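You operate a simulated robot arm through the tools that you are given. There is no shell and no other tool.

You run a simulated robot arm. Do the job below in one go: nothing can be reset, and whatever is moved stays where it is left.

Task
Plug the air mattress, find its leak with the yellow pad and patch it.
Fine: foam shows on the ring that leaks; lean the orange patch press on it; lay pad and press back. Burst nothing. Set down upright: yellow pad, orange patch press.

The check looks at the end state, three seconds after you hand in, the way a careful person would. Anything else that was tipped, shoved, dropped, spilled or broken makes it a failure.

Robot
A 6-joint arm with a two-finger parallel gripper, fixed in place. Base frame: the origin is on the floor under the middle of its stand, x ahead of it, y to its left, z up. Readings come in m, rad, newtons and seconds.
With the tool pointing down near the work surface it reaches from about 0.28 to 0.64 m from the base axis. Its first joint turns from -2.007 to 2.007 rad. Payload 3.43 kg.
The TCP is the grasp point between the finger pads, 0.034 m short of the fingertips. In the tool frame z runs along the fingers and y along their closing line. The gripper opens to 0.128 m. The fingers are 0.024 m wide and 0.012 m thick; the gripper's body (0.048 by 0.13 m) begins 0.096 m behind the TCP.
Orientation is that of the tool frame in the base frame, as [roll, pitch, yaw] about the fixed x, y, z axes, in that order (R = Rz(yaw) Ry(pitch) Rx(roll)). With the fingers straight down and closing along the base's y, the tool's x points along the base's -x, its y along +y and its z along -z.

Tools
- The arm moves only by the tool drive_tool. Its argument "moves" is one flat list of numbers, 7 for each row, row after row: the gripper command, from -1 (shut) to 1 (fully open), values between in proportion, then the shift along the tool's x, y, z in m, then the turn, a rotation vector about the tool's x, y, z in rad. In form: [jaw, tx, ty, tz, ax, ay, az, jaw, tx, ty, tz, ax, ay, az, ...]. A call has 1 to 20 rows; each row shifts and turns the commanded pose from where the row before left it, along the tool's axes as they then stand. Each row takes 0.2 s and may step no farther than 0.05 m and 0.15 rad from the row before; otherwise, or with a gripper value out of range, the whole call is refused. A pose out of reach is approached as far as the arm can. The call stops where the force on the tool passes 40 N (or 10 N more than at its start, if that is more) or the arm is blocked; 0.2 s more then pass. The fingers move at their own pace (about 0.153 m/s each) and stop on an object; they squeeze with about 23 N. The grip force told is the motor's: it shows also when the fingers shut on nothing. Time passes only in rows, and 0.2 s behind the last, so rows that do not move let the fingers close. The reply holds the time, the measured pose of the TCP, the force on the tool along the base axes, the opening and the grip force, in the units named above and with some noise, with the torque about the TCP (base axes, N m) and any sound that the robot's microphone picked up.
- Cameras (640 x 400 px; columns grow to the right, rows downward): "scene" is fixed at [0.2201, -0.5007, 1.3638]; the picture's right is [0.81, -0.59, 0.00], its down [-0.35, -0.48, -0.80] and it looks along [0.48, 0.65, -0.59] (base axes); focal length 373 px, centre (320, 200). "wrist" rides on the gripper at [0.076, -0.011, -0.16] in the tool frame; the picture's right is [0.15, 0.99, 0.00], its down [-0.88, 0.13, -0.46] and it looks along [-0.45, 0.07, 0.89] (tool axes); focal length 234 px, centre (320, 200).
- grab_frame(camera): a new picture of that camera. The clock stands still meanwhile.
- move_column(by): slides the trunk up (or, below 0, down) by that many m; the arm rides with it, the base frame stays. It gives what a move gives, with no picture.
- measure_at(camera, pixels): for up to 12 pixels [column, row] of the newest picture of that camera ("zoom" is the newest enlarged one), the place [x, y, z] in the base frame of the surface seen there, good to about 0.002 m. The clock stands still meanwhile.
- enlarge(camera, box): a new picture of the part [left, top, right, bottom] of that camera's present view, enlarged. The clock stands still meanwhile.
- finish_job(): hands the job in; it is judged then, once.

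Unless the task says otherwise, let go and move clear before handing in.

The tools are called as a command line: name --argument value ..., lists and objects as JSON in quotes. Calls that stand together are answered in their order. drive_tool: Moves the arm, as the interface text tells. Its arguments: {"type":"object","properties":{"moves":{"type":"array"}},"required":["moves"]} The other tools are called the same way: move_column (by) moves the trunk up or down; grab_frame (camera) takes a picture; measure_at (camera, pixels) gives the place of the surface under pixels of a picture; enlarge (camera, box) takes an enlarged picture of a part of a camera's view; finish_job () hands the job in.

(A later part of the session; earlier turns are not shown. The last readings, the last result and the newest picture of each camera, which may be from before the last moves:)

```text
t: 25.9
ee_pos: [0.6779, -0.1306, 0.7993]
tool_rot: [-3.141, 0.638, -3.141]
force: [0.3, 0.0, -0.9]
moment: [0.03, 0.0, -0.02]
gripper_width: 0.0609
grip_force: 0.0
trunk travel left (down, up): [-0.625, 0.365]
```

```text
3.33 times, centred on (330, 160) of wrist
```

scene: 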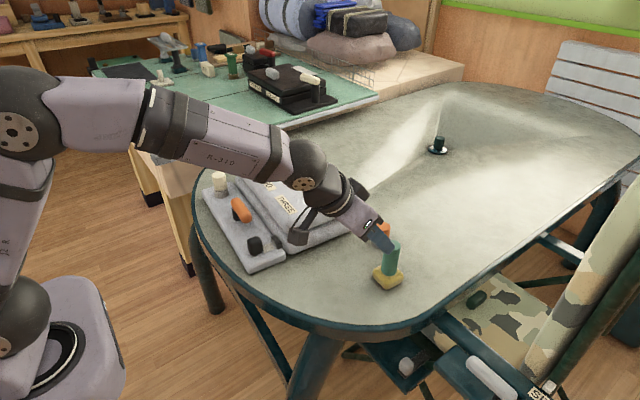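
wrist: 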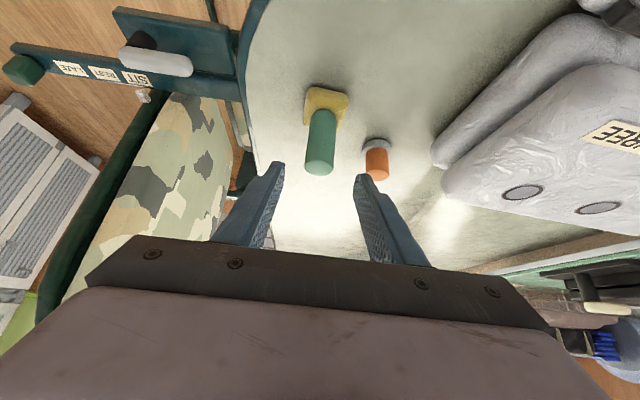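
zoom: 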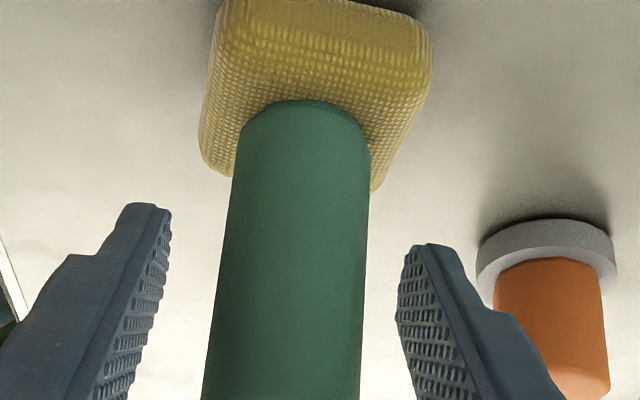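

The handle is between the fingers. Closing now and lifting slightly to test.

drive_tool --moves '[-1, 0, 0.0008, 0, 0, 0, 0, -1, 0, 0, 0, 0, 0, 0, -1, 0, 0, 0, 0, 0, 0, -1, -0.0119, 0, -0.0161, 0, 0, 0, -1, 0, 0, 0, 0, 0, 0]'

enlarge --camera "scene" --box '[340, 200, 430, 300]'

```text
t: 27.1
ee_pos: [0.6778, -0.1285, 0.8196]
tool_rot: [3.141, 0.637, 3.141]
force: [0.0, -0.5, 0.4]
moment: [-0.02, -0.03, -0.01]
gripper_width: 0.0331
grip_force: 23.3
trunk travel left (down, up): [-0.625, 0.365]
```

```text
4.00 times, centred on (385, 250) of scene
```

zoom: 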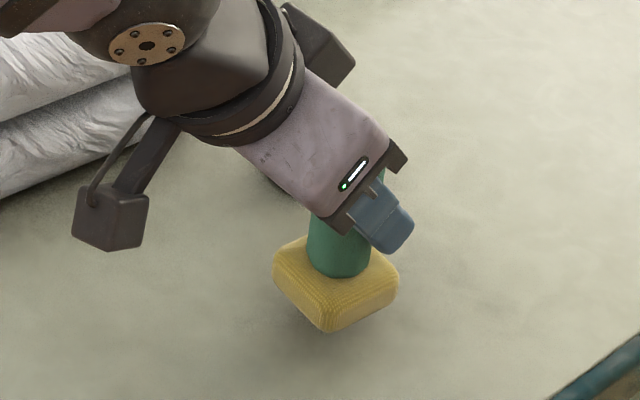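

The pad is held upright (bottom ≈ TCP − 0.079 m). I'll lift high and carry it above ring THREE at about (0.6655,0.109).

drive_tool --moves '[-1, -0.0223, 0, -0.0301, 0, 0, 0, -1, -0.0223, 0, -0.0301, 0, 0, 0, -1, -0.0223, 0, -0.0301, 0, 0, 0, -1, -0.0223, 0, -0.0301, 0, 0, 0, -1, 0.00165, 0.0396, -0.00122, 0, 0, 0, -1, 0.00165, 0.0396, -0.00122, 0, 0, 0, -1, 0.00165, 0.0396, -0.00122, 0, 0, 0, -1, 0.00165, 0.0396, -0.00122, 0, 0, 0, -1, 0.00165, 0.0396, -0.00122, 0, 0, 0, -1, 0.00165, 0.0396, -0.00122, 0, 0, 0, -1, 0, 0, 0, 0, 0, 0]'

grab_frame --camera "scene"

grab_frame --camera "wrist"

```text
t: 29.5
ee_pos: [0.6658, 0.1099, 0.9698]
tool_rot: [3.14, 0.639, -3.14]
force: [0.5, -0.3, -0.5]
moment: [0.0, -0.02, -0.01]
gripper_width: 0.033
grip_force: 23.1
trunk travel left (down, up): [-0.625, 0.365]
```

```text
taken
```

scene: 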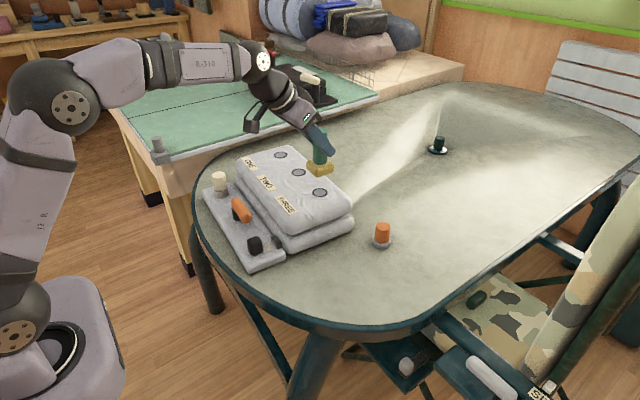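

```text
taken
```

wrist: 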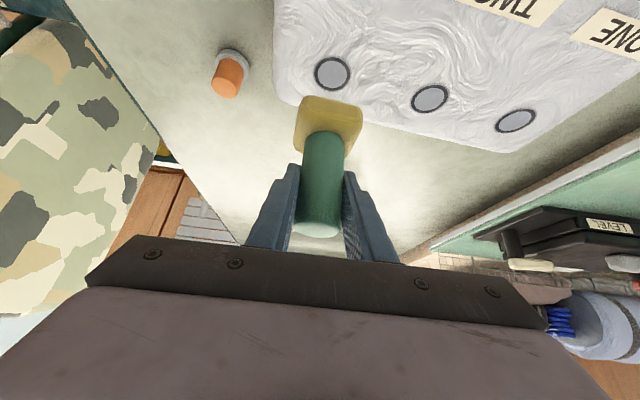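

Clear view of the three rings at wrist (333,74), (430,98), (516,121) and the press at (229,75). Measuring them precisely.

measure_at --camera "wrist" --pixels '[[333, 74], [430, 98], [516, 121], [333, 58], [333, 90], [316, 74], [350, 74], [229, 80], [229, 60], [315, 110], [340, 112], [232, 93]]'

enlarge --camera "scene" --box '[240, 130, 360, 230]'

```text
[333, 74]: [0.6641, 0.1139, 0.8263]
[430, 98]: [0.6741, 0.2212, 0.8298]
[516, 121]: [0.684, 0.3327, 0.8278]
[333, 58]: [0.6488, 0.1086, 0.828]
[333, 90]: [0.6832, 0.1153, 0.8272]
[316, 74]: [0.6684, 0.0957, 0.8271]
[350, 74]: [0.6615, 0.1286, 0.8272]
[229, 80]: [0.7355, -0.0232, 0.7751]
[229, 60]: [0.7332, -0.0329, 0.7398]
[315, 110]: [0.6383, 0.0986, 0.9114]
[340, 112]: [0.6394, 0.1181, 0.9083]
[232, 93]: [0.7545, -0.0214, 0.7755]
```

```text
4.00 times, centred on (300, 180) of scene
```

zoom: 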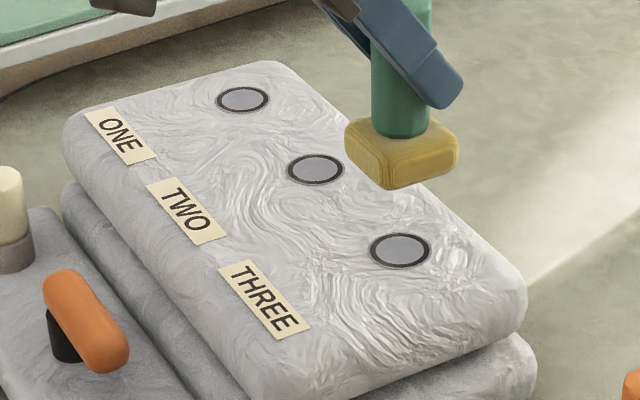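

Ring THREE centre ≈(0.665,0.112,0.827). Pad bottom is at ≈0.891, so I'll lower 50 mm, then in 3 mm steps toward a light touch.

drive_tool --moves '[-1, 0.0157, 0.001, 0.0195, 0, 0, 0, -1, 0.0149, 0.001, 0.0201, 0, 0, 0, -1, 0.0018, 0, 0.0024, 0, 0, 0, -1, 0.0018, 0, 0.0024, 0, 0, 0, -1, 0.0018, 0, 0.0024, 0, 0, 0, -1, 0.0018, 0, 0.0024, 0, 0, 0, -1, 0, 0, 0, 0, 0, 0]'

enlarge --camera "scene" --box '[240, 130, 360, 230]'

```text
t: 31.1
ee_pos: [0.6637, 0.1104, 0.9062]
tool_rot: [3.141, 0.638, -3.142]
force: [-0.1, 0.3, -0.4]
moment: [0.0, 0.01, -0.01]
gripper_width: 0.033
grip_force: 23.5
trunk travel left (down, up): [-0.625, 0.365]
```

```text
4.00 times, centred on (300, 180) of scene
```

zoom: 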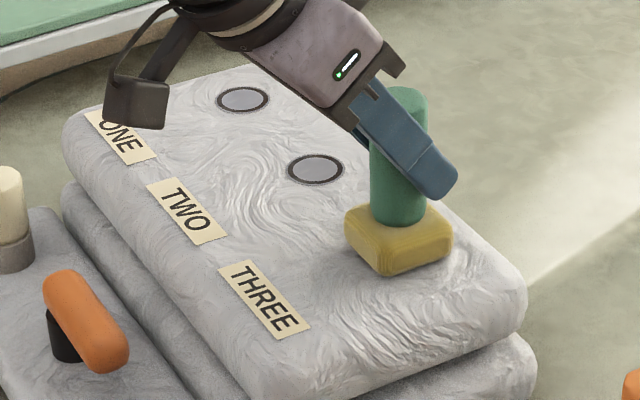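

Pad is just at the surface with no force yet. I'll lower in ~1.5 mm steps.

drive_tool --moves '[-1, 0.0009, 0.0008, 0.0012, 0, 0, 0, -1, 0.0009, 0.0008, 0.0012, 0, 0, 0, -1, 0, 0, 0, 0, 0, 0]'

enlarge --camera "scene" --box '[280, 150, 360, 220]'

```text
t: 31.9
ee_pos: [0.664, 0.1122, 0.905]
tool_rot: [3.141, 0.637, -3.139]
force: [0.4, -0.4, 0.3]
moment: [-0.01, 0.01, 0.02]
gripper_width: 0.0332
grip_force: 22.8
trunk travel left (down, up): [-0.625, 0.365]
```

```text
5.71 times, centred on (320, 185) of scene
```

zoom: 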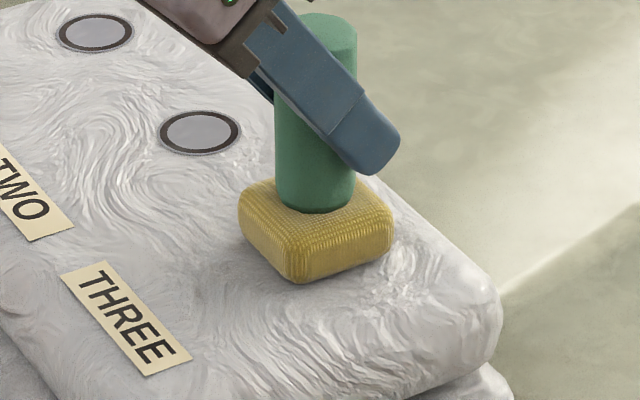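

drive_tool --moves '[-1, 0.0009, 0, 0.0012, 0, 0, 0, -1, 0.0009, 0, 0.0012, 0, 0, 0, -1, 0, 0, 0, 0, 0, 0]'

```text
t: 32.7
ee_pos: [0.6647, 0.1117, 0.9008]
tool_rot: [-3.141, 0.638, 3.141]
force: [1.1, -0.9, 1.7]
moment: [-0.07, 0.0, 0.01]
gripper_width: 0.0333
grip_force: 23.1
trunk travel left (down, up): [-0.625, 0.365]
```

drive_tool --moves '[-1, 0.0009, 0, 0.0012, 0, 0, 0, -1, 0, 0, 0, 0, 0, 0]'

enlarge --camera "scene" --box '[280, 150, 360, 220]'

```text
t: 33.3
ee_pos: [0.6636, 0.1111, 0.9002]
tool_rot: [-3.141, 0.638, 3.14]
force: [1.5, 0.0, 3.2]
moment: [0.03, -0.01, 0.02]
gripper_width: 0.033
grip_force: 23.1
trunk travel left (down, up): [-0.625, 0.365]
```

```text
5.71 times, centred on (320, 185) of scene
```

zoom: 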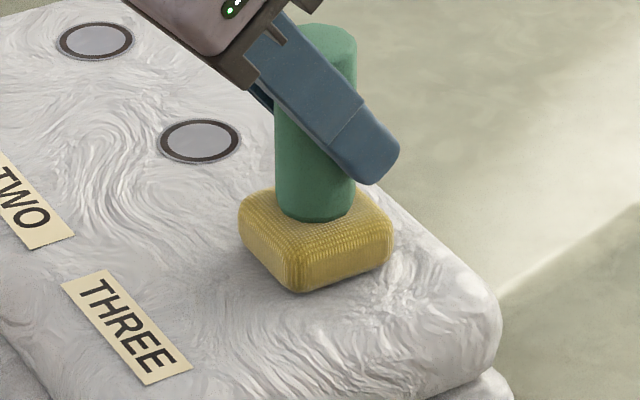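

The mattress top seems to have sunk a little (ring TWO moved from zoom row 132 to 142). I'll measure ring heights now.

measure_at --camera "zoom" --pixels '[[200, 142], [95, 40], [170, 225], [450, 300], [130, 330], [420, 240]]'

drive_tool --moves '[-1, 0, 0, 0, 0, 0, 0, -1, 0, 0, 0, 0, 0, 0, -1, 0, 0, 0, 0, 0, 0]'

enlarge --camera "scene" --box '[280, 150, 360, 220]'

```text
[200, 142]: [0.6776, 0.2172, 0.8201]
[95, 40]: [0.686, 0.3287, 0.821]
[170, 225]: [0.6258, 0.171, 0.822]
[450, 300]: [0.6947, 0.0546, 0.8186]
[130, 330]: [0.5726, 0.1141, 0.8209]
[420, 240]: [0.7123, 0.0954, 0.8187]
```

```text
t: 34.1
ee_pos: [0.663, 0.113, 0.9004]
tool_rot: [-3.141, 0.637, 3.141]
force: [0.5, 0.7, 3.2]
moment: [0.04, -0.06, -0.02]
gripper_width: 0.0331
grip_force: 23.0
trunk travel left (down, up): [-0.625, 0.365]
```

```text
5.71 times, centred on (320, 185) of scene
```

zoom: 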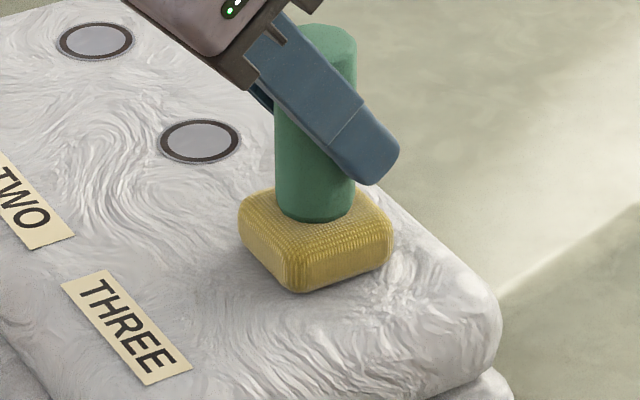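

The top yields softly (z≈0.820 at 3 N). I'll lift the pad and look at ring THREE for foam.

drive_tool --moves '[-1, -0.0208, 0, -0.0281, 0, 0, 0, -1, -0.0208, 0, -0.0281, 0, 0, 0, -1, 0, 0, 0, 0, 0, 0]'

enlarge --camera "scene" --box '[250, 130, 360, 220]'

grab_frame --camera "wrist"

```text
t: 34.9
ee_pos: [0.663, 0.1135, 0.9708]
tool_rot: [-3.141, 0.636, -3.141]
force: [-0.1, 0.7, -1.2]
moment: [-0.02, -0.01, -0.01]
gripper_width: 0.0333
grip_force: 23.4
trunk travel left (down, up): [-0.625, 0.365]
```

```text
4.44 times, centred on (305, 175) of scene
```

zoom: 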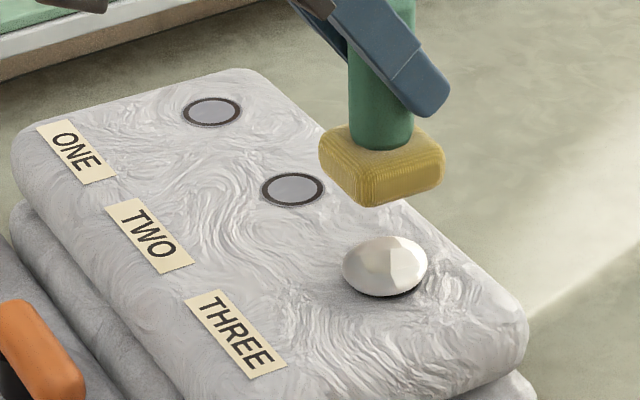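

```text
taken
```

wrist: 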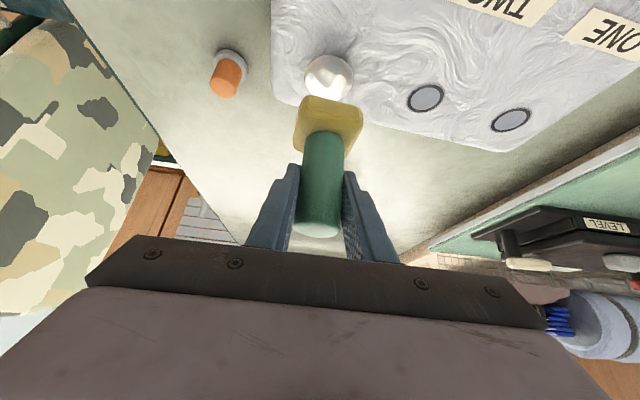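

White foam appeared on ring THREE (zoom 385,265), so THREE leaks. I'll check the mattress height, then return the pad to its original place.

measure_at --camera "wrist" --pixels '[[426, 98], [511, 121], [330, 78], [300, 60], [390, 60], [229, 80], [229, 60]]'

grab_frame --camera "scene"

```text
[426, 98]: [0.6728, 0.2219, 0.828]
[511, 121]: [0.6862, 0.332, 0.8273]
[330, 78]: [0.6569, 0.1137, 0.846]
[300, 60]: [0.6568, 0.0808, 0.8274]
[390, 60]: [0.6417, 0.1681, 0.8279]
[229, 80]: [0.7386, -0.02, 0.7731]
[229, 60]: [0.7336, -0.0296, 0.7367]
```

```text
taken
```

scene: 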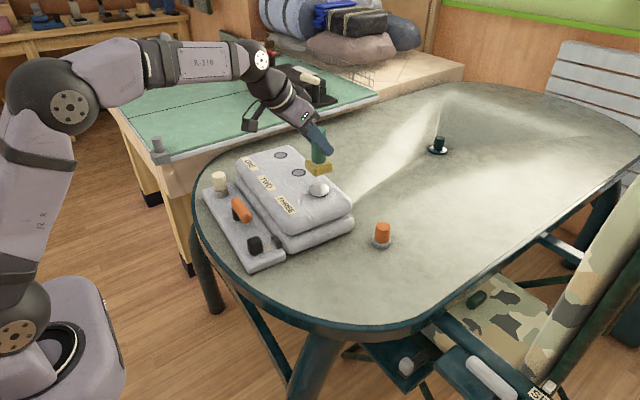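

The top recovered to z≈0.828. I'll carry the pad back over its spot and lower to about 20 mm above the table.

drive_tool --moves '[-1, -0.002, -0.0405, 0.0015, 0, 0, 0, -1, -0.002, -0.0405, 0.0015, 0, 0, 0, -1, -0.002, -0.0405, 0.0015, 0, 0, 0, -1, -0.002, -0.0405, 0.0015, 0, 0, 0, -1, -0.002, -0.0405, 0.0015, 0, 0, 0, -1, -0.002, -0.0405, 0.0015, 0, 0, 0, -1, 0.0223, 0, 0.0301, 0, 0, 0, -1, 0.0223, 0, 0.0301, 0, 0, 0, -1, 0.0223, 0, 0.0301, 0, 0, 0, -1, 0.0223, 0, 0.0301, 0, 0, 0, -1, 0, 0, 0, 0, 0, 0]'

enlarge --camera "scene" --box '[340, 200, 430, 300]'

```text
t: 37.3
ee_pos: [0.679, -0.1293, 0.8193]
tool_rot: [3.141, 0.637, 3.141]
force: [-0.4, 0.1, -1.9]
moment: [-0.03, -0.03, -0.03]
gripper_width: 0.0329
grip_force: 23.1
trunk travel left (down, up): [-0.625, 0.365]
```

```text
4.00 times, centred on (385, 250) of scene
```

zoom: 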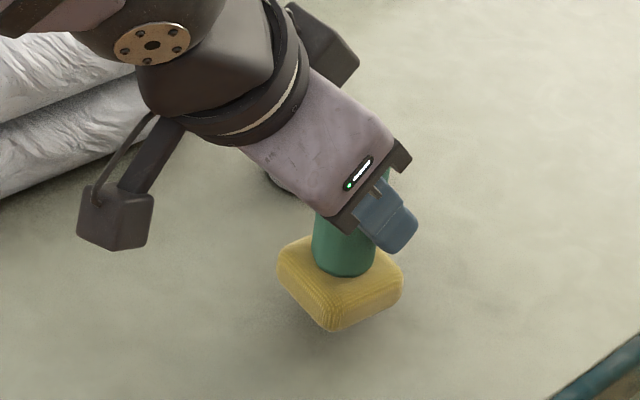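

Pad is upright above its original spot. Lowering in small steps to the table.

drive_tool --moves '[-1, 0.0024, 0, 0.0032, 0, 0, 0, -1, 0.0024, 0, 0.0032, 0, 0, 0, -1, 0.0024, 0, 0.0032, 0, 0, 0, -1, 0.0024, 0, 0.0032, 0, 0, 0, -1, 0.0012, 0, 0.0016, 0, 0, 0, -1, 0.0009, 0, 0.0012, 0, 0, 0, -1, 0, 0, 0, 0, 0, 0]'

```text
t: 38.9
ee_pos: [0.6782, -0.1304, 0.7989]
tool_rot: [3.141, 0.637, 3.141]
force: [0.0, 0.3, -1.0]
moment: [0.02, -0.02, -0.04]
gripper_width: 0.0331
grip_force: 23.4
trunk travel left (down, up): [-0.625, 0.365]
```

drive_tool --moves '[-1, 0.0006, 0, 0.0008, 0, 0, 0, -1, 0.0006, 0, 0.0008, 0, 0, 0, -1, 0, 0, 0, 0, 0, 0]'

enlarge --camera "scene" --box '[360, 240, 420, 290]'

```text
t: 39.7
ee_pos: [0.68, -0.1307, 0.7995]
tool_rot: [-3.141, 0.639, 3.139]
force: [-0.8, 1.6, 2.6]
moment: [0.1, 0.11, 0.03]
gripper_width: 0.0331
grip_force: 22.7
trunk travel left (down, up): [-0.625, 0.365]
```

```text
8.00 times, centred on (390, 265) of scene
```

zoom: 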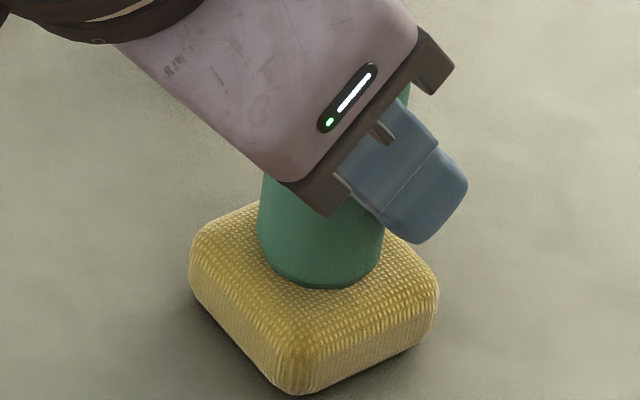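

Pad is resting on the table (2.6 N). Opening the fingers and backing straight out along the tool axis.

drive_tool --moves '[-0.05, 0, 0, 0, 0, 0, 0, -0.05, 0, 0, 0, 0, 0, 0, -0.05, 0, 0, 0, 0, 0, 0, -0.05, 0, 0, -0.02, 0, 0, 0, -0.05, 0, 0, -0.04, 0, 0, 0, -0.05, 0, 0, -0.04, 0, 0, 0, -0.05, 0, 0, -0.03, 0, 0, 0, -0.05, 0, 0, 0, 0, 0, 0]'

grab_frame --camera "wrist"

grab_frame --camera "scene"

```text
t: 41.5
ee_pos: [0.6018, -0.131, 0.9047]
tool_rot: [3.141, 0.638, -3.141]
force: [-0.6, 0.2, 0.3]
moment: [0.0, 0.0, 0.0]
gripper_width: 0.0608
grip_force: 0.1
trunk travel left (down, up): [-0.625, 0.365]
```

```text
taken
```

wrist: 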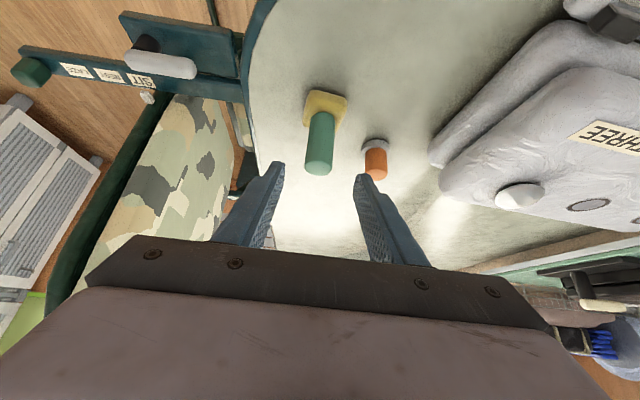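

```text
taken
```

scene: 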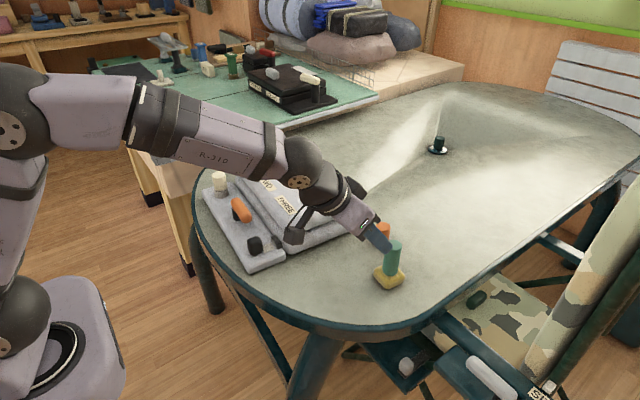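

The pad stands upright where it was. Now I'll move to view the orange press head-on before grasping it.

drive_tool --moves '[-0.05, -0.0098, 0.032, -0.0031, 0, 0, 0, -0.05, -0.0098, 0.032, -0.0031, 0, 0, 0, -0.05, -0.0098, 0.032, -0.0031, 0, 0, 0, -0.05, 0, 0, 0, 0, 0, 0]'

enlarge --camera "wrist" --box '[260, 80, 380, 200]'

enlarge --camera "scene" --box '[350, 205, 420, 295]'

```text
t: 42.5
ee_pos: [0.6193, -0.0337, 0.9275]
tool_rot: [-3.141, 0.637, -3.14]
force: [0.9, 0.0, -0.1]
moment: [-0.04, 0.01, 0.03]
gripper_width: 0.0607
grip_force: 0.1
trunk travel left (down, up): [-0.625, 0.365]
```

```text
3.33 times, centred on (320, 140) of wrist
```

zoom: 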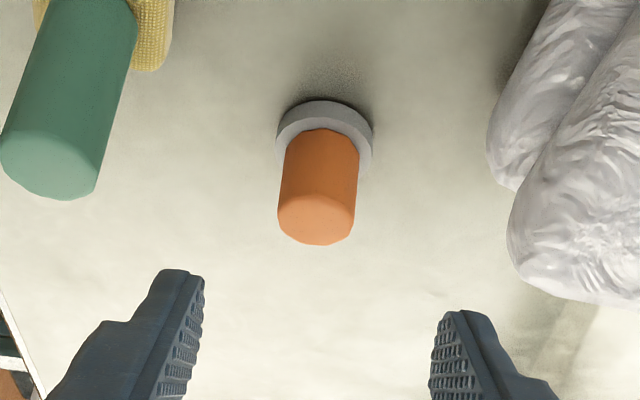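

```text
4.44 times, centred on (385, 250) of scene
```

zoom: 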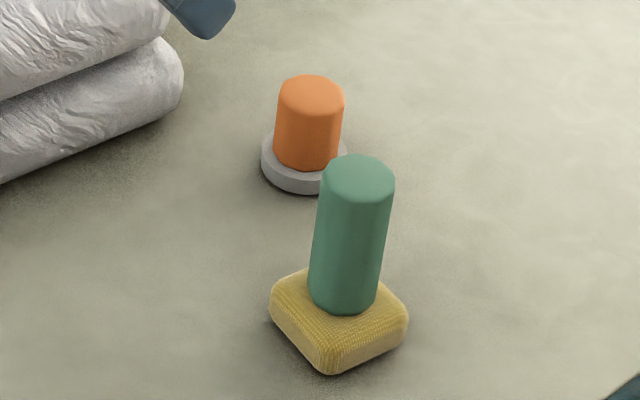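

measure_at --camera "zoom" --pixels '[[311, 93], [311, 80], [311, 106], [285, 93], [338, 93], [307, 130], [307, 160], [300, 173], [268, 152], [300, 184], [275, 170], [311, 190]]'

grab_frame --camera "wrist"

measure_at --camera "wrist" --pixels '[[316, 148], [309, 148], [324, 148], [316, 144], [320, 128], [312, 128], [328, 128], [316, 117], [308, 117], [331, 117], [320, 112]]'

```text
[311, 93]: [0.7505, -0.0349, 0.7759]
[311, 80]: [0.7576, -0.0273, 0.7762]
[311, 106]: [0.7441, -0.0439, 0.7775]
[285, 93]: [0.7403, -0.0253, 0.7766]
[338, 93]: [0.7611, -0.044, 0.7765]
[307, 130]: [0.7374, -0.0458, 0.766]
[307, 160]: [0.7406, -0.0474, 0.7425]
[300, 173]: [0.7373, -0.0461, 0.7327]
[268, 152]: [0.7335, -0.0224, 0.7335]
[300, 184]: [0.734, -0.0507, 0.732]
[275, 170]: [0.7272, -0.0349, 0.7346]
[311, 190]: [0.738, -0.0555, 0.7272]
```

```text
taken
```

wrist: 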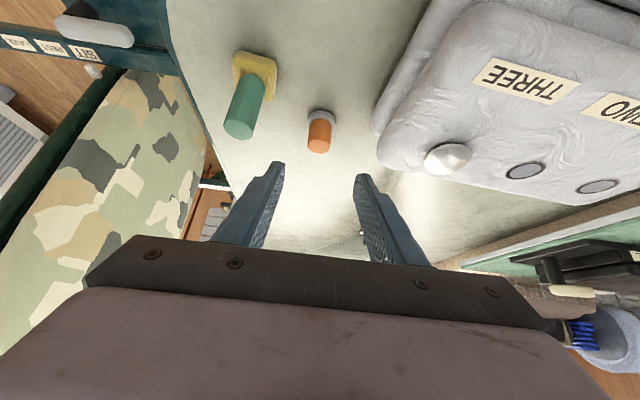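

```text
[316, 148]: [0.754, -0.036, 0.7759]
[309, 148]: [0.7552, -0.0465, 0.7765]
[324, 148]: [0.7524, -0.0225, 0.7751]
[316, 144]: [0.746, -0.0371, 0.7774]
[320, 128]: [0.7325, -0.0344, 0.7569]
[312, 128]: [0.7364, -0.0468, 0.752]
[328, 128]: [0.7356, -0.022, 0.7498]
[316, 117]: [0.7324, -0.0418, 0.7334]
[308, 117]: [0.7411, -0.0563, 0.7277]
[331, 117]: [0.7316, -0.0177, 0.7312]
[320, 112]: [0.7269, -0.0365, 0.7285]
```

Press knob axis ≈(0.750,-0.0346), knob z 0.7335–0.7765 above a grey disc. I'll advance along the tool axis until about 30 mm short of the grasp pose, then check.

drive_tool --moves '[-0.05, -0.00085, -0.0002, 0.0412, 0, 0, 0, -0.05, -0.00085, -0.0002, 0.0412, 0, 0, 0, -0.05, -0.00085, -0.0002, 0.0412, 0, 0, 0, -0.05, -0.00085, -0.0002, 0.0412, 0, 0, 0, -0.05, 0, 0, 0, 0, 0, 0]'

enlarge --camera "wrist" --box '[240, 100, 400, 220]'

enlarge --camera "scene" --box '[330, 190, 430, 295]'

```text
t: 43.7
ee_pos: [0.7207, -0.0358, 0.799]
tool_rot: [3.142, 0.637, -3.142]
force: [0.5, -0.6, 0.0]
moment: [0.04, -0.03, 0.04]
gripper_width: 0.0607
grip_force: 0.0
trunk travel left (down, up): [-0.625, 0.365]
```

```text
3.33 times, centred on (320, 160) of wrist
```

zoom: 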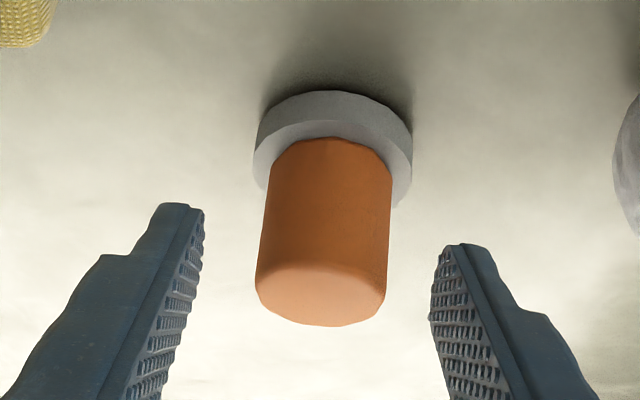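

```text
3.81 times, centred on (380, 242) of scene
```

zoom: 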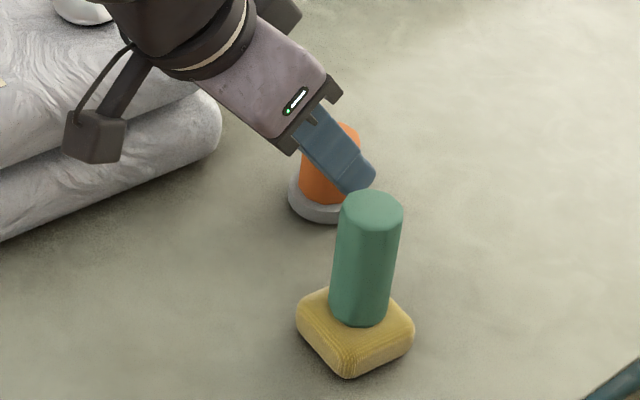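

Fingers straddle the knob correctly. I'll advance the last 31 mm in two rows and close.

drive_tool --moves '[-0.05, 0.0008, 0.0006, 0.0156, 0, 0, 0, -0.05, 0.0008, 0.0006, 0.0156, 0, 0, 0, -0.05, 0, 0, 0, 0, 0, 0, -1, 0, 0, 0, 0, 0, 0, -1, 0, 0, 0, 0, 0, 0, -1, 0, 0, 0, 0, 0, 0]'

enlarge --camera "wrist" --box '[240, 100, 400, 220]'

enlarge --camera "scene" --box '[330, 190, 430, 295]'

```text
t: 45.1
ee_pos: [0.7384, -0.0348, 0.771]
tool_rot: [-3.141, 0.637, 3.141]
force: [0.6, -0.4, 1.0]
moment: [0.01, 0.02, -0.02]
gripper_width: 0.0347
grip_force: 23.1
trunk travel left (down, up): [-0.625, 0.365]
```

```text
3.33 times, centred on (320, 160) of wrist
```

zoom: 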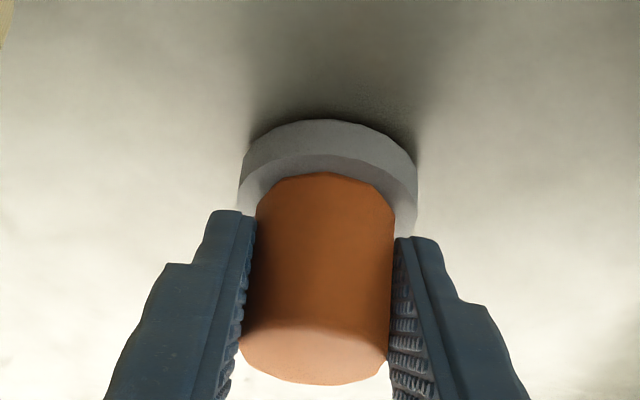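

```text
3.81 times, centred on (380, 242) of scene
```

zoom: 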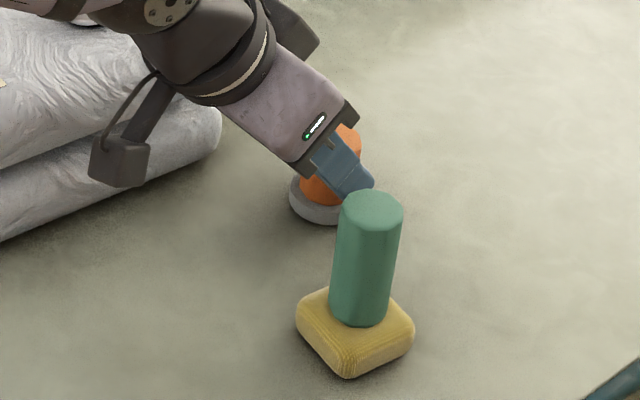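

The press is held (0.0347 m). I'll lift it vertically and carry it above ring THREE.

drive_tool --moves '[-1, -0.0226, 0, -0.0305, 0, 0, 0, -1, -0.0226, 0, -0.0305, 0, 0, 0, -1, -0.0226, 0, -0.0305, 0, 0, 0, -1, -0.0226, 0, -0.0305, 0, 0, 0, -1, -0.0226, 0, -0.0305, 0, 0, 0, -1, 0.0171, 0.0367, -0.0127, 0, 0, 0, -1, 0.0171, 0.0367, -0.0127, 0, 0, 0, -1, 0.0171, 0.0367, -0.0127, 0, 0, 0, -1, 0.0171, 0.0367, -0.0127, 0, 0, 0, -1, 0, 0, 0, 0, 0, 0]'

grab_frame --camera "scene"

grab_frame --camera "wrist"

```text
t: 47.3
ee_pos: [0.6519, 0.1141, 0.9605]
tool_rot: [3.141, 0.636, 3.14]
force: [0.0, -0.9, -1.1]
moment: [-0.02, 0.02, 0.0]
gripper_width: 0.0345
grip_force: 22.9
trunk travel left (down, up): [-0.625, 0.365]
```

```text
taken
```

scene: 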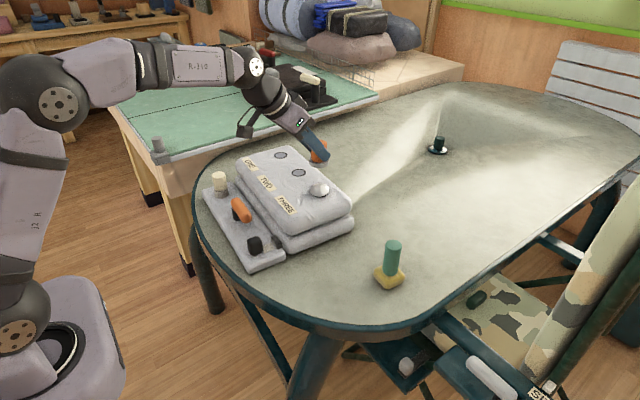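

```text
taken
```

wrist: 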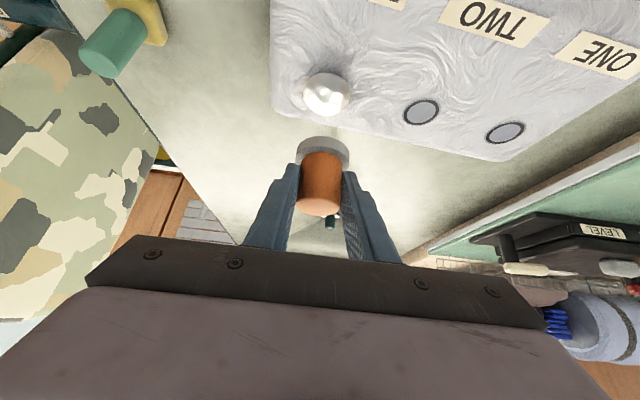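

The foam dome is at wrist (327,93). I'll re-measure the dome edges and rings for centring.

measure_at --camera "wrist" --pixels '[[422, 112], [505, 132], [326, 93], [303, 93], [350, 95], [327, 72], [327, 116], [310, 145], [335, 145], [320, 138]]'

enlarge --camera "scene" --box '[270, 130, 360, 230]'

```text
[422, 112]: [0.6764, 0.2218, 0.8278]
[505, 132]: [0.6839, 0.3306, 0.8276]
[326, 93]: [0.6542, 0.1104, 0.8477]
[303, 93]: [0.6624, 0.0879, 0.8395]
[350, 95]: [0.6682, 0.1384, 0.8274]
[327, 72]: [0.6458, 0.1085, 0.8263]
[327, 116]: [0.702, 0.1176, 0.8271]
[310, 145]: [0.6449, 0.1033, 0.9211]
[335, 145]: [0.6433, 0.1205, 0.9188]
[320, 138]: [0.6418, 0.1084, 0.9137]
```

```text
4.00 times, centred on (315, 180) of scene
```

zoom: 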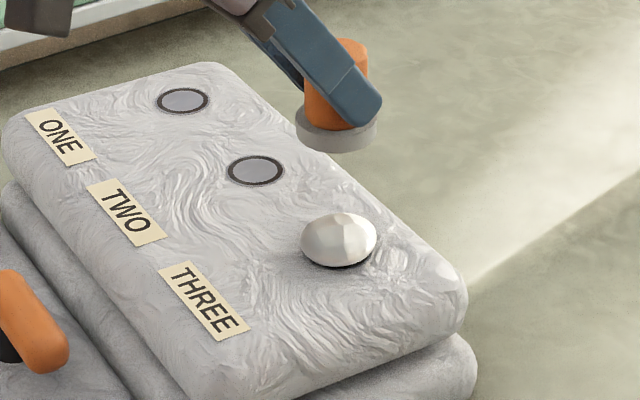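

Ring THREE centre ≈(0.665,0.1115). I'll lower the press over the foam, slowing for the last 20 mm.

drive_tool --moves '[-1, 0.0167, -0.0011, 0.0238, 0, 0, 0, -1, 0.0167, -0.0011, 0.0238, 0, 0, 0, -1, 0.0024, 0, 0.0032, 0, 0, 0, -1, 0.0024, 0, 0.0032, 0, 0, 0, -1, 0.0024, 0, 0.0032, 0, 0, 0, -1, 0.0024, 0, 0.0032, 0, 0, 0, -1, 0, 0, 0, 0, 0, 0]'

enlarge --camera "scene" --box '[270, 130, 360, 230]'

```text
t: 48.9
ee_pos: [0.653, 0.1107, 0.8867]
tool_rot: [3.141, 0.636, -3.141]
force: [0.1, -0.5, -0.3]
moment: [-0.01, -0.01, -0.01]
gripper_width: 0.0344
grip_force: 23.1
trunk travel left (down, up): [-0.625, 0.365]
```

```text
4.00 times, centred on (315, 180) of scene
```

zoom: 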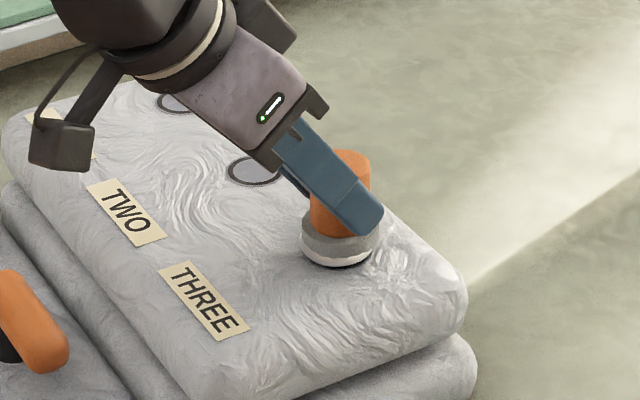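

No contact yet (bottom ≈0.836, foam is visual only). Lowering further in small steps to touch the ring.

drive_tool --moves '[-1, 0.0018, 0.0003, 0.0024, 0, 0, 0, -1, 0.0018, 0.0003, 0.0024, 0, 0, 0, -1, 0.0018, 0, 0.0024, 0, 0, 0, -1, 0.0012, 0, 0.0016, 0, 0, 0, -1, 0, 0, 0, 0, 0, 0]'

enlarge --camera "scene" --box '[270, 130, 360, 230]'

```text
t: 50.1
ee_pos: [0.6534, 0.1117, 0.8765]
tool_rot: [-3.14, 0.637, -3.141]
force: [-0.2, -1.5, 0.8]
moment: [-0.03, -0.02, -0.05]
gripper_width: 0.0346
grip_force: 23.3
trunk travel left (down, up): [-0.625, 0.365]
```

```text
4.00 times, centred on (315, 180) of scene
```

zoom: 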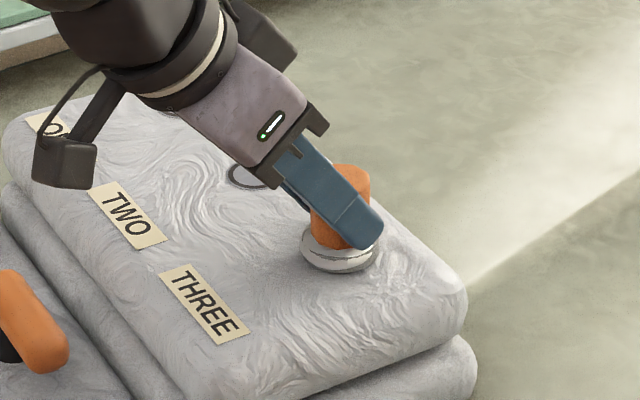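

drive_tool --moves '[-1, 0.0018, 0, 0.0024, 0, 0, 0, -1, 0.0018, 0, 0.0024, 0, 0, 0, -1, 0.0018, 0, 0.0024, 0, 0, 0, -1, 0, 0, 0, 0, 0, 0, -1, 0, 0, 0, 0, 0, 0]'

enlarge --camera "scene" --box '[270, 130, 360, 230]'

```text
t: 51.3
ee_pos: [0.6533, 0.1113, 0.8676]
tool_rot: [-3.141, 0.638, 3.14]
force: [0.7, -1.2, 5.5]
moment: [-0.08, -0.06, -0.06]
gripper_width: 0.0346
grip_force: 23.2
trunk travel left (down, up): [-0.625, 0.365]
```

```text
4.00 times, centred on (315, 180) of scene
```

zoom: 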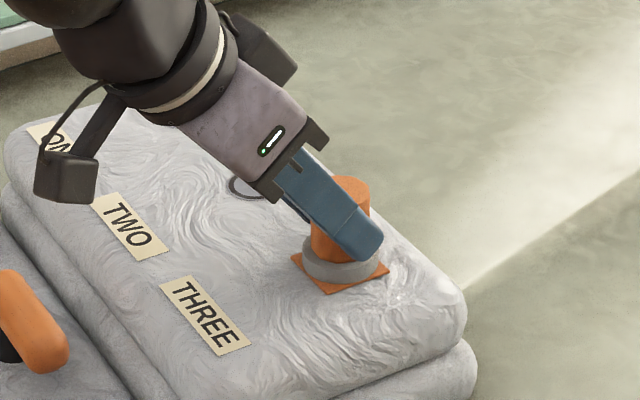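

An orange patch square appeared under the press at zoom (340,270) with 5.5 N. I'll hold the lean for another second or two, then look again.

drive_tool --moves '[-1, 0, 0, 0, 0, 0, 0, -1, 0, 0, 0, 0, 0, 0, -1, 0, 0, 0, 0, 0, 0, -1, 0, 0, 0, 0, 0, 0, -1, 0, 0, 0, 0, 0, 0, -1, 0, 0, 0, 0, 0, 0, -1, 0, 0, 0, 0, 0, 0, -1, 0, 0, 0, 0, 0, 0]'

enlarge --camera "scene" --box '[270, 130, 360, 230]'

```text
t: 53.1
ee_pos: [0.653, 0.1102, 0.8656]
tool_rot: [3.141, 0.636, -3.141]
force: [2.1, -0.2, 4.2]
moment: [-0.02, -0.15, -0.01]
gripper_width: 0.0347
grip_force: 22.3
trunk travel left (down, up): [-0.625, 0.365]
```

```text
4.00 times, centred on (315, 180) of scene
```

zoom: 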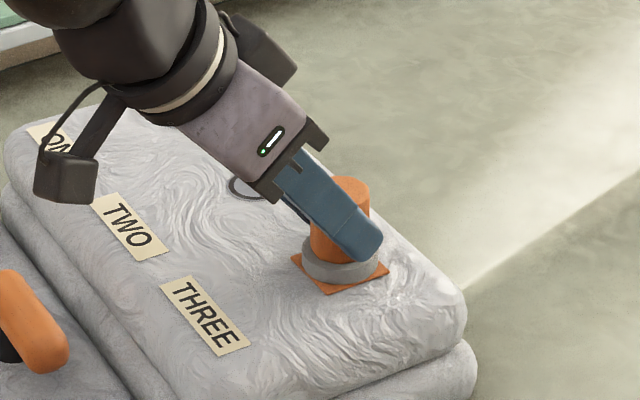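

Patch is steady on ring THREE. I'll lift the press straight up and inspect the patch.

drive_tool --moves '[-1, -0.006, 0, -0.008, 0, 0, 0, -1, -0.0226, 0, -0.0305, 0, 0, 0, -1, -0.0226, 0, -0.0305, 0, 0, 0, -1, 0, 0, 0, 0, 0, 0]'

enlarge --camera "scene" --box '[240, 130, 360, 230]'

grab_frame --camera "wrist"

```text
t: 54.1
ee_pos: [0.6547, 0.1113, 0.9525]
tool_rot: [3.141, 0.636, 3.141]
force: [-0.1, 0.7, -1.3]
moment: [0.04, -0.04, 0.0]
gripper_width: 0.0345
grip_force: 23.0
trunk travel left (down, up): [-0.625, 0.365]
```

```text
4.00 times, centred on (300, 180) of scene
```

zoom: 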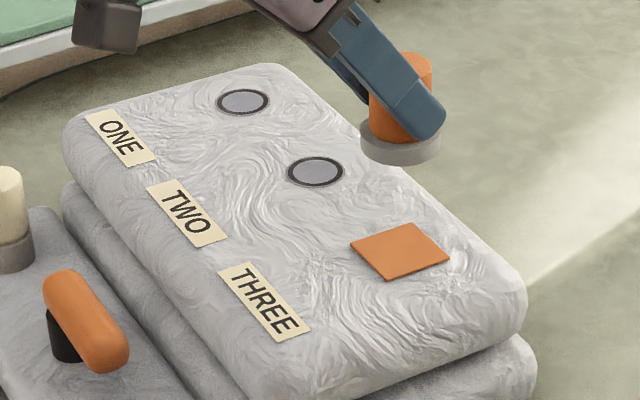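

```text
taken
```

wrist: 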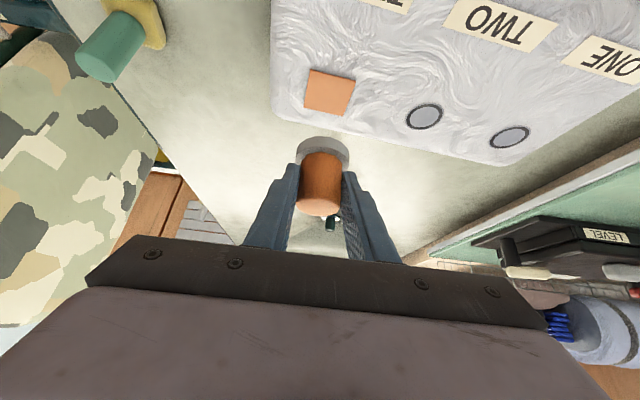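

The orange patch covers ring THREE cleanly. Now I return the press to its original spot, stopping ~25 mm above the table to check uprightness.

drive_tool --moves '[-1, -0.0168, -0.0365, 0.0125, 0, 0, 0, -1, -0.0168, -0.0365, 0.0125, 0, 0, 0, -1, -0.0168, -0.0365, 0.0125, 0, 0, 0, -1, -0.0168, -0.0365, 0.0125, 0, 0, 0, -1, 0, 0, 0, 0, 0, 0, -1, 0.0231, 0, 0.0311, 0, 0, 0, -1, 0.0231, 0, 0.0311, 0, 0, 0, -1, 0.0231, 0, 0.0311, 0, 0, 0, -1, 0.0231, 0, 0.0311, 0, 0, 0, -1, 0, 0, 0, 0, 0, 0]'

enlarge --camera "scene" --box '[340, 190, 420, 260]'

grab_frame --camera "scene"

```text
t: 56.3
ee_pos: [0.7374, -0.0334, 0.7975]
tool_rot: [-3.141, 0.636, 3.141]
force: [-0.3, 0.4, -0.1]
moment: [0.0, 0.05, -0.01]
gripper_width: 0.0347
grip_force: 22.9
trunk travel left (down, up): [-0.625, 0.365]
```

```text
5.71 times, centred on (380, 225) of scene
```

zoom: 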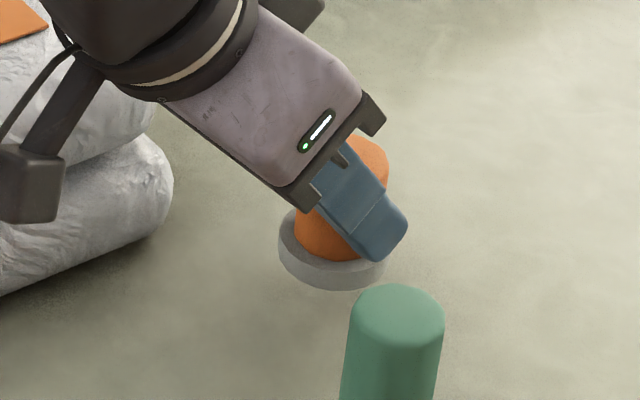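

```text
taken
```

scene: 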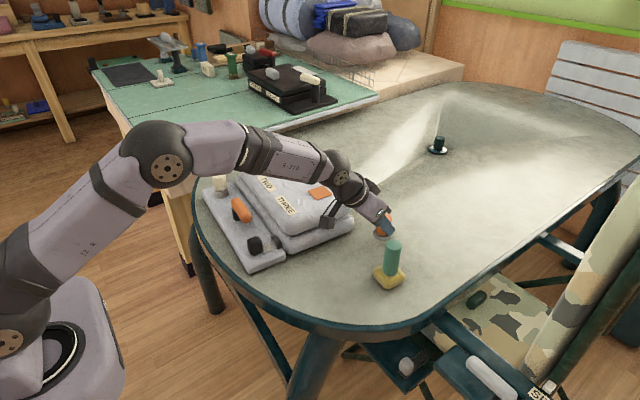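

Press looks upright. Lowering it in small steps to the table.

drive_tool --moves '[-1, 0.0022, -0.0003, 0.0033, 0, 0, 0, -1, 0.0022, -0.0003, 0.0033, 0, 0, 0, -1, 0.0022, -0.0003, 0.0033, 0, 0, 0, -1, 0.0022, -0.0003, 0.0033, 0, 0, 0, -1, 0.0022, 0, 0.0033, 0, 0, 0, -1, 0.0012, 0, 0.0016, 0, 0, 0, -1, 0.0009, 0, 0.0012, 0, 0, 0, -1, 0.0006, 0, 0.0008, 0, 0, 0, -1, 0, 0, 0, 0, 0, 0]'

enlarge --camera "scene" --box '[340, 190, 420, 260]'

```text
t: 58.3
ee_pos: [0.7381, -0.0359, 0.7732]
tool_rot: [-3.141, 0.636, 3.141]
force: [-1.0, -0.2, -0.7]
moment: [0.0, -0.01, -0.02]
gripper_width: 0.0346
grip_force: 22.8
trunk travel left (down, up): [-0.625, 0.365]
```

```text
5.71 times, centred on (380, 225) of scene
```

zoom: 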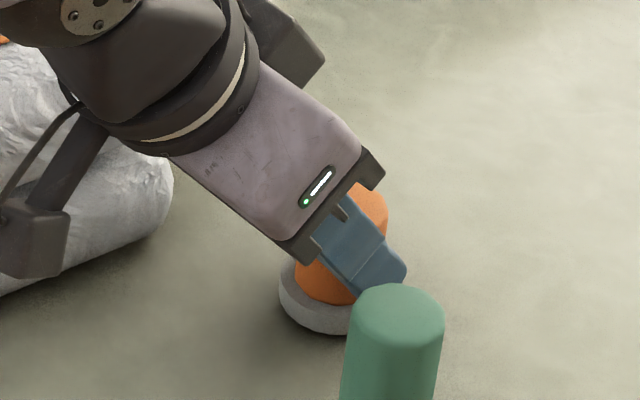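

drive_tool --moves '[-1, 0.0006, 0, 0.0008, 0, 0, 0, -1, 0.0006, 0, 0.0008, 0, 0, 0, -1, 0, 0, 0, 0, 0, 0]'

```text
t: 59.1
ee_pos: [0.7382, -0.0364, 0.7719]
tool_rot: [3.141, 0.638, -3.141]
force: [-0.3, 0.5, -0.5]
moment: [-0.01, -0.03, 0.02]
gripper_width: 0.0347
grip_force: 23.0
trunk travel left (down, up): [-0.625, 0.365]
```

No contact yet; continuing 1 mm at a time.

drive_tool --moves '[-1, 0.0006, 0, 0.0008, 0, 0, 0, -1, 0.0006, 0, 0.0008, 0, 0, 0, -1, 0, 0, 0, 0, 0, 0]'

enlarge --camera "scene" --box '[360, 220, 400, 255]'

```text
t: 59.9
ee_pos: [0.7375, -0.0359, 0.7715]
tool_rot: [3.141, 0.64, 3.141]
force: [-4.0, 0.0, 5.8]
moment: [0.04, 0.17, -0.06]
gripper_width: 0.0345
grip_force: 22.9
trunk travel left (down, up): [-0.625, 0.365]
```

```text
11.43 times, centred on (380, 238) of scene
```

zoom: 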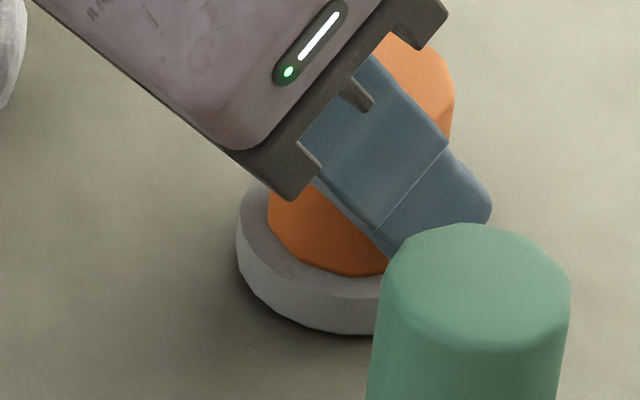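

The press is on the table (5.8 N). Relieving 1 mm, opening, and backing out along the tool axis.

drive_tool --moves '[-1, -0.0005, 0, -0.0008, 0, 0, 0, -0.05, 0, 0, 0, 0, 0, 0, -0.05, 0, 0, 0, 0, 0, 0, -0.05, 0, 0, 0, 0, 0, 0, -0.05, 0, 0, -0.02, 0, 0, 0, -0.05, 0, 0, -0.04, 0, 0, 0, -0.05, 0, 0, -0.04, 0, 0, 0, -0.05, 0, 0, -0.04, 0, 0, 0, -0.05, 0, 0, 0, 0, 0, 0]'

grab_frame --camera "scene"

grab_frame --camera "wrist"

```text
t: 61.9
ee_pos: [0.6544, -0.0391, 0.8827]
tool_rot: [3.141, 0.637, -3.142]
force: [0.6, 0.3, -0.9]
moment: [0.05, 0.0, -0.03]
gripper_width: 0.0609
grip_force: 0.0
trunk travel left (down, up): [-0.625, 0.365]
```

```text
taken
```

scene: 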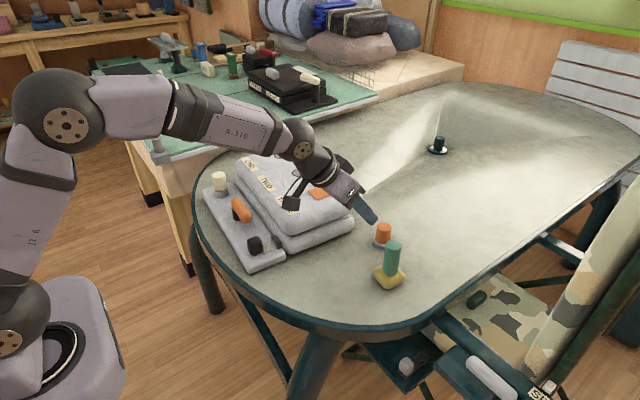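

```text
taken
```

wrist: 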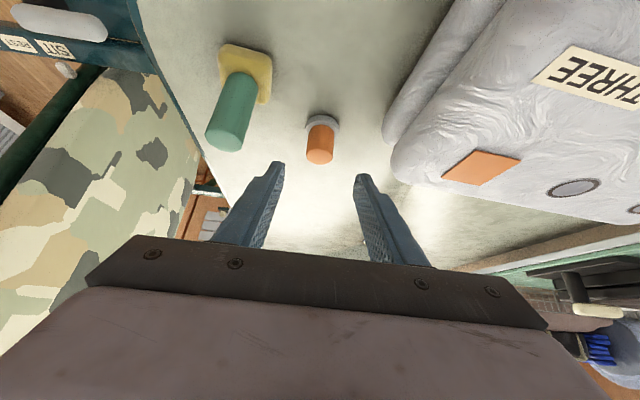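

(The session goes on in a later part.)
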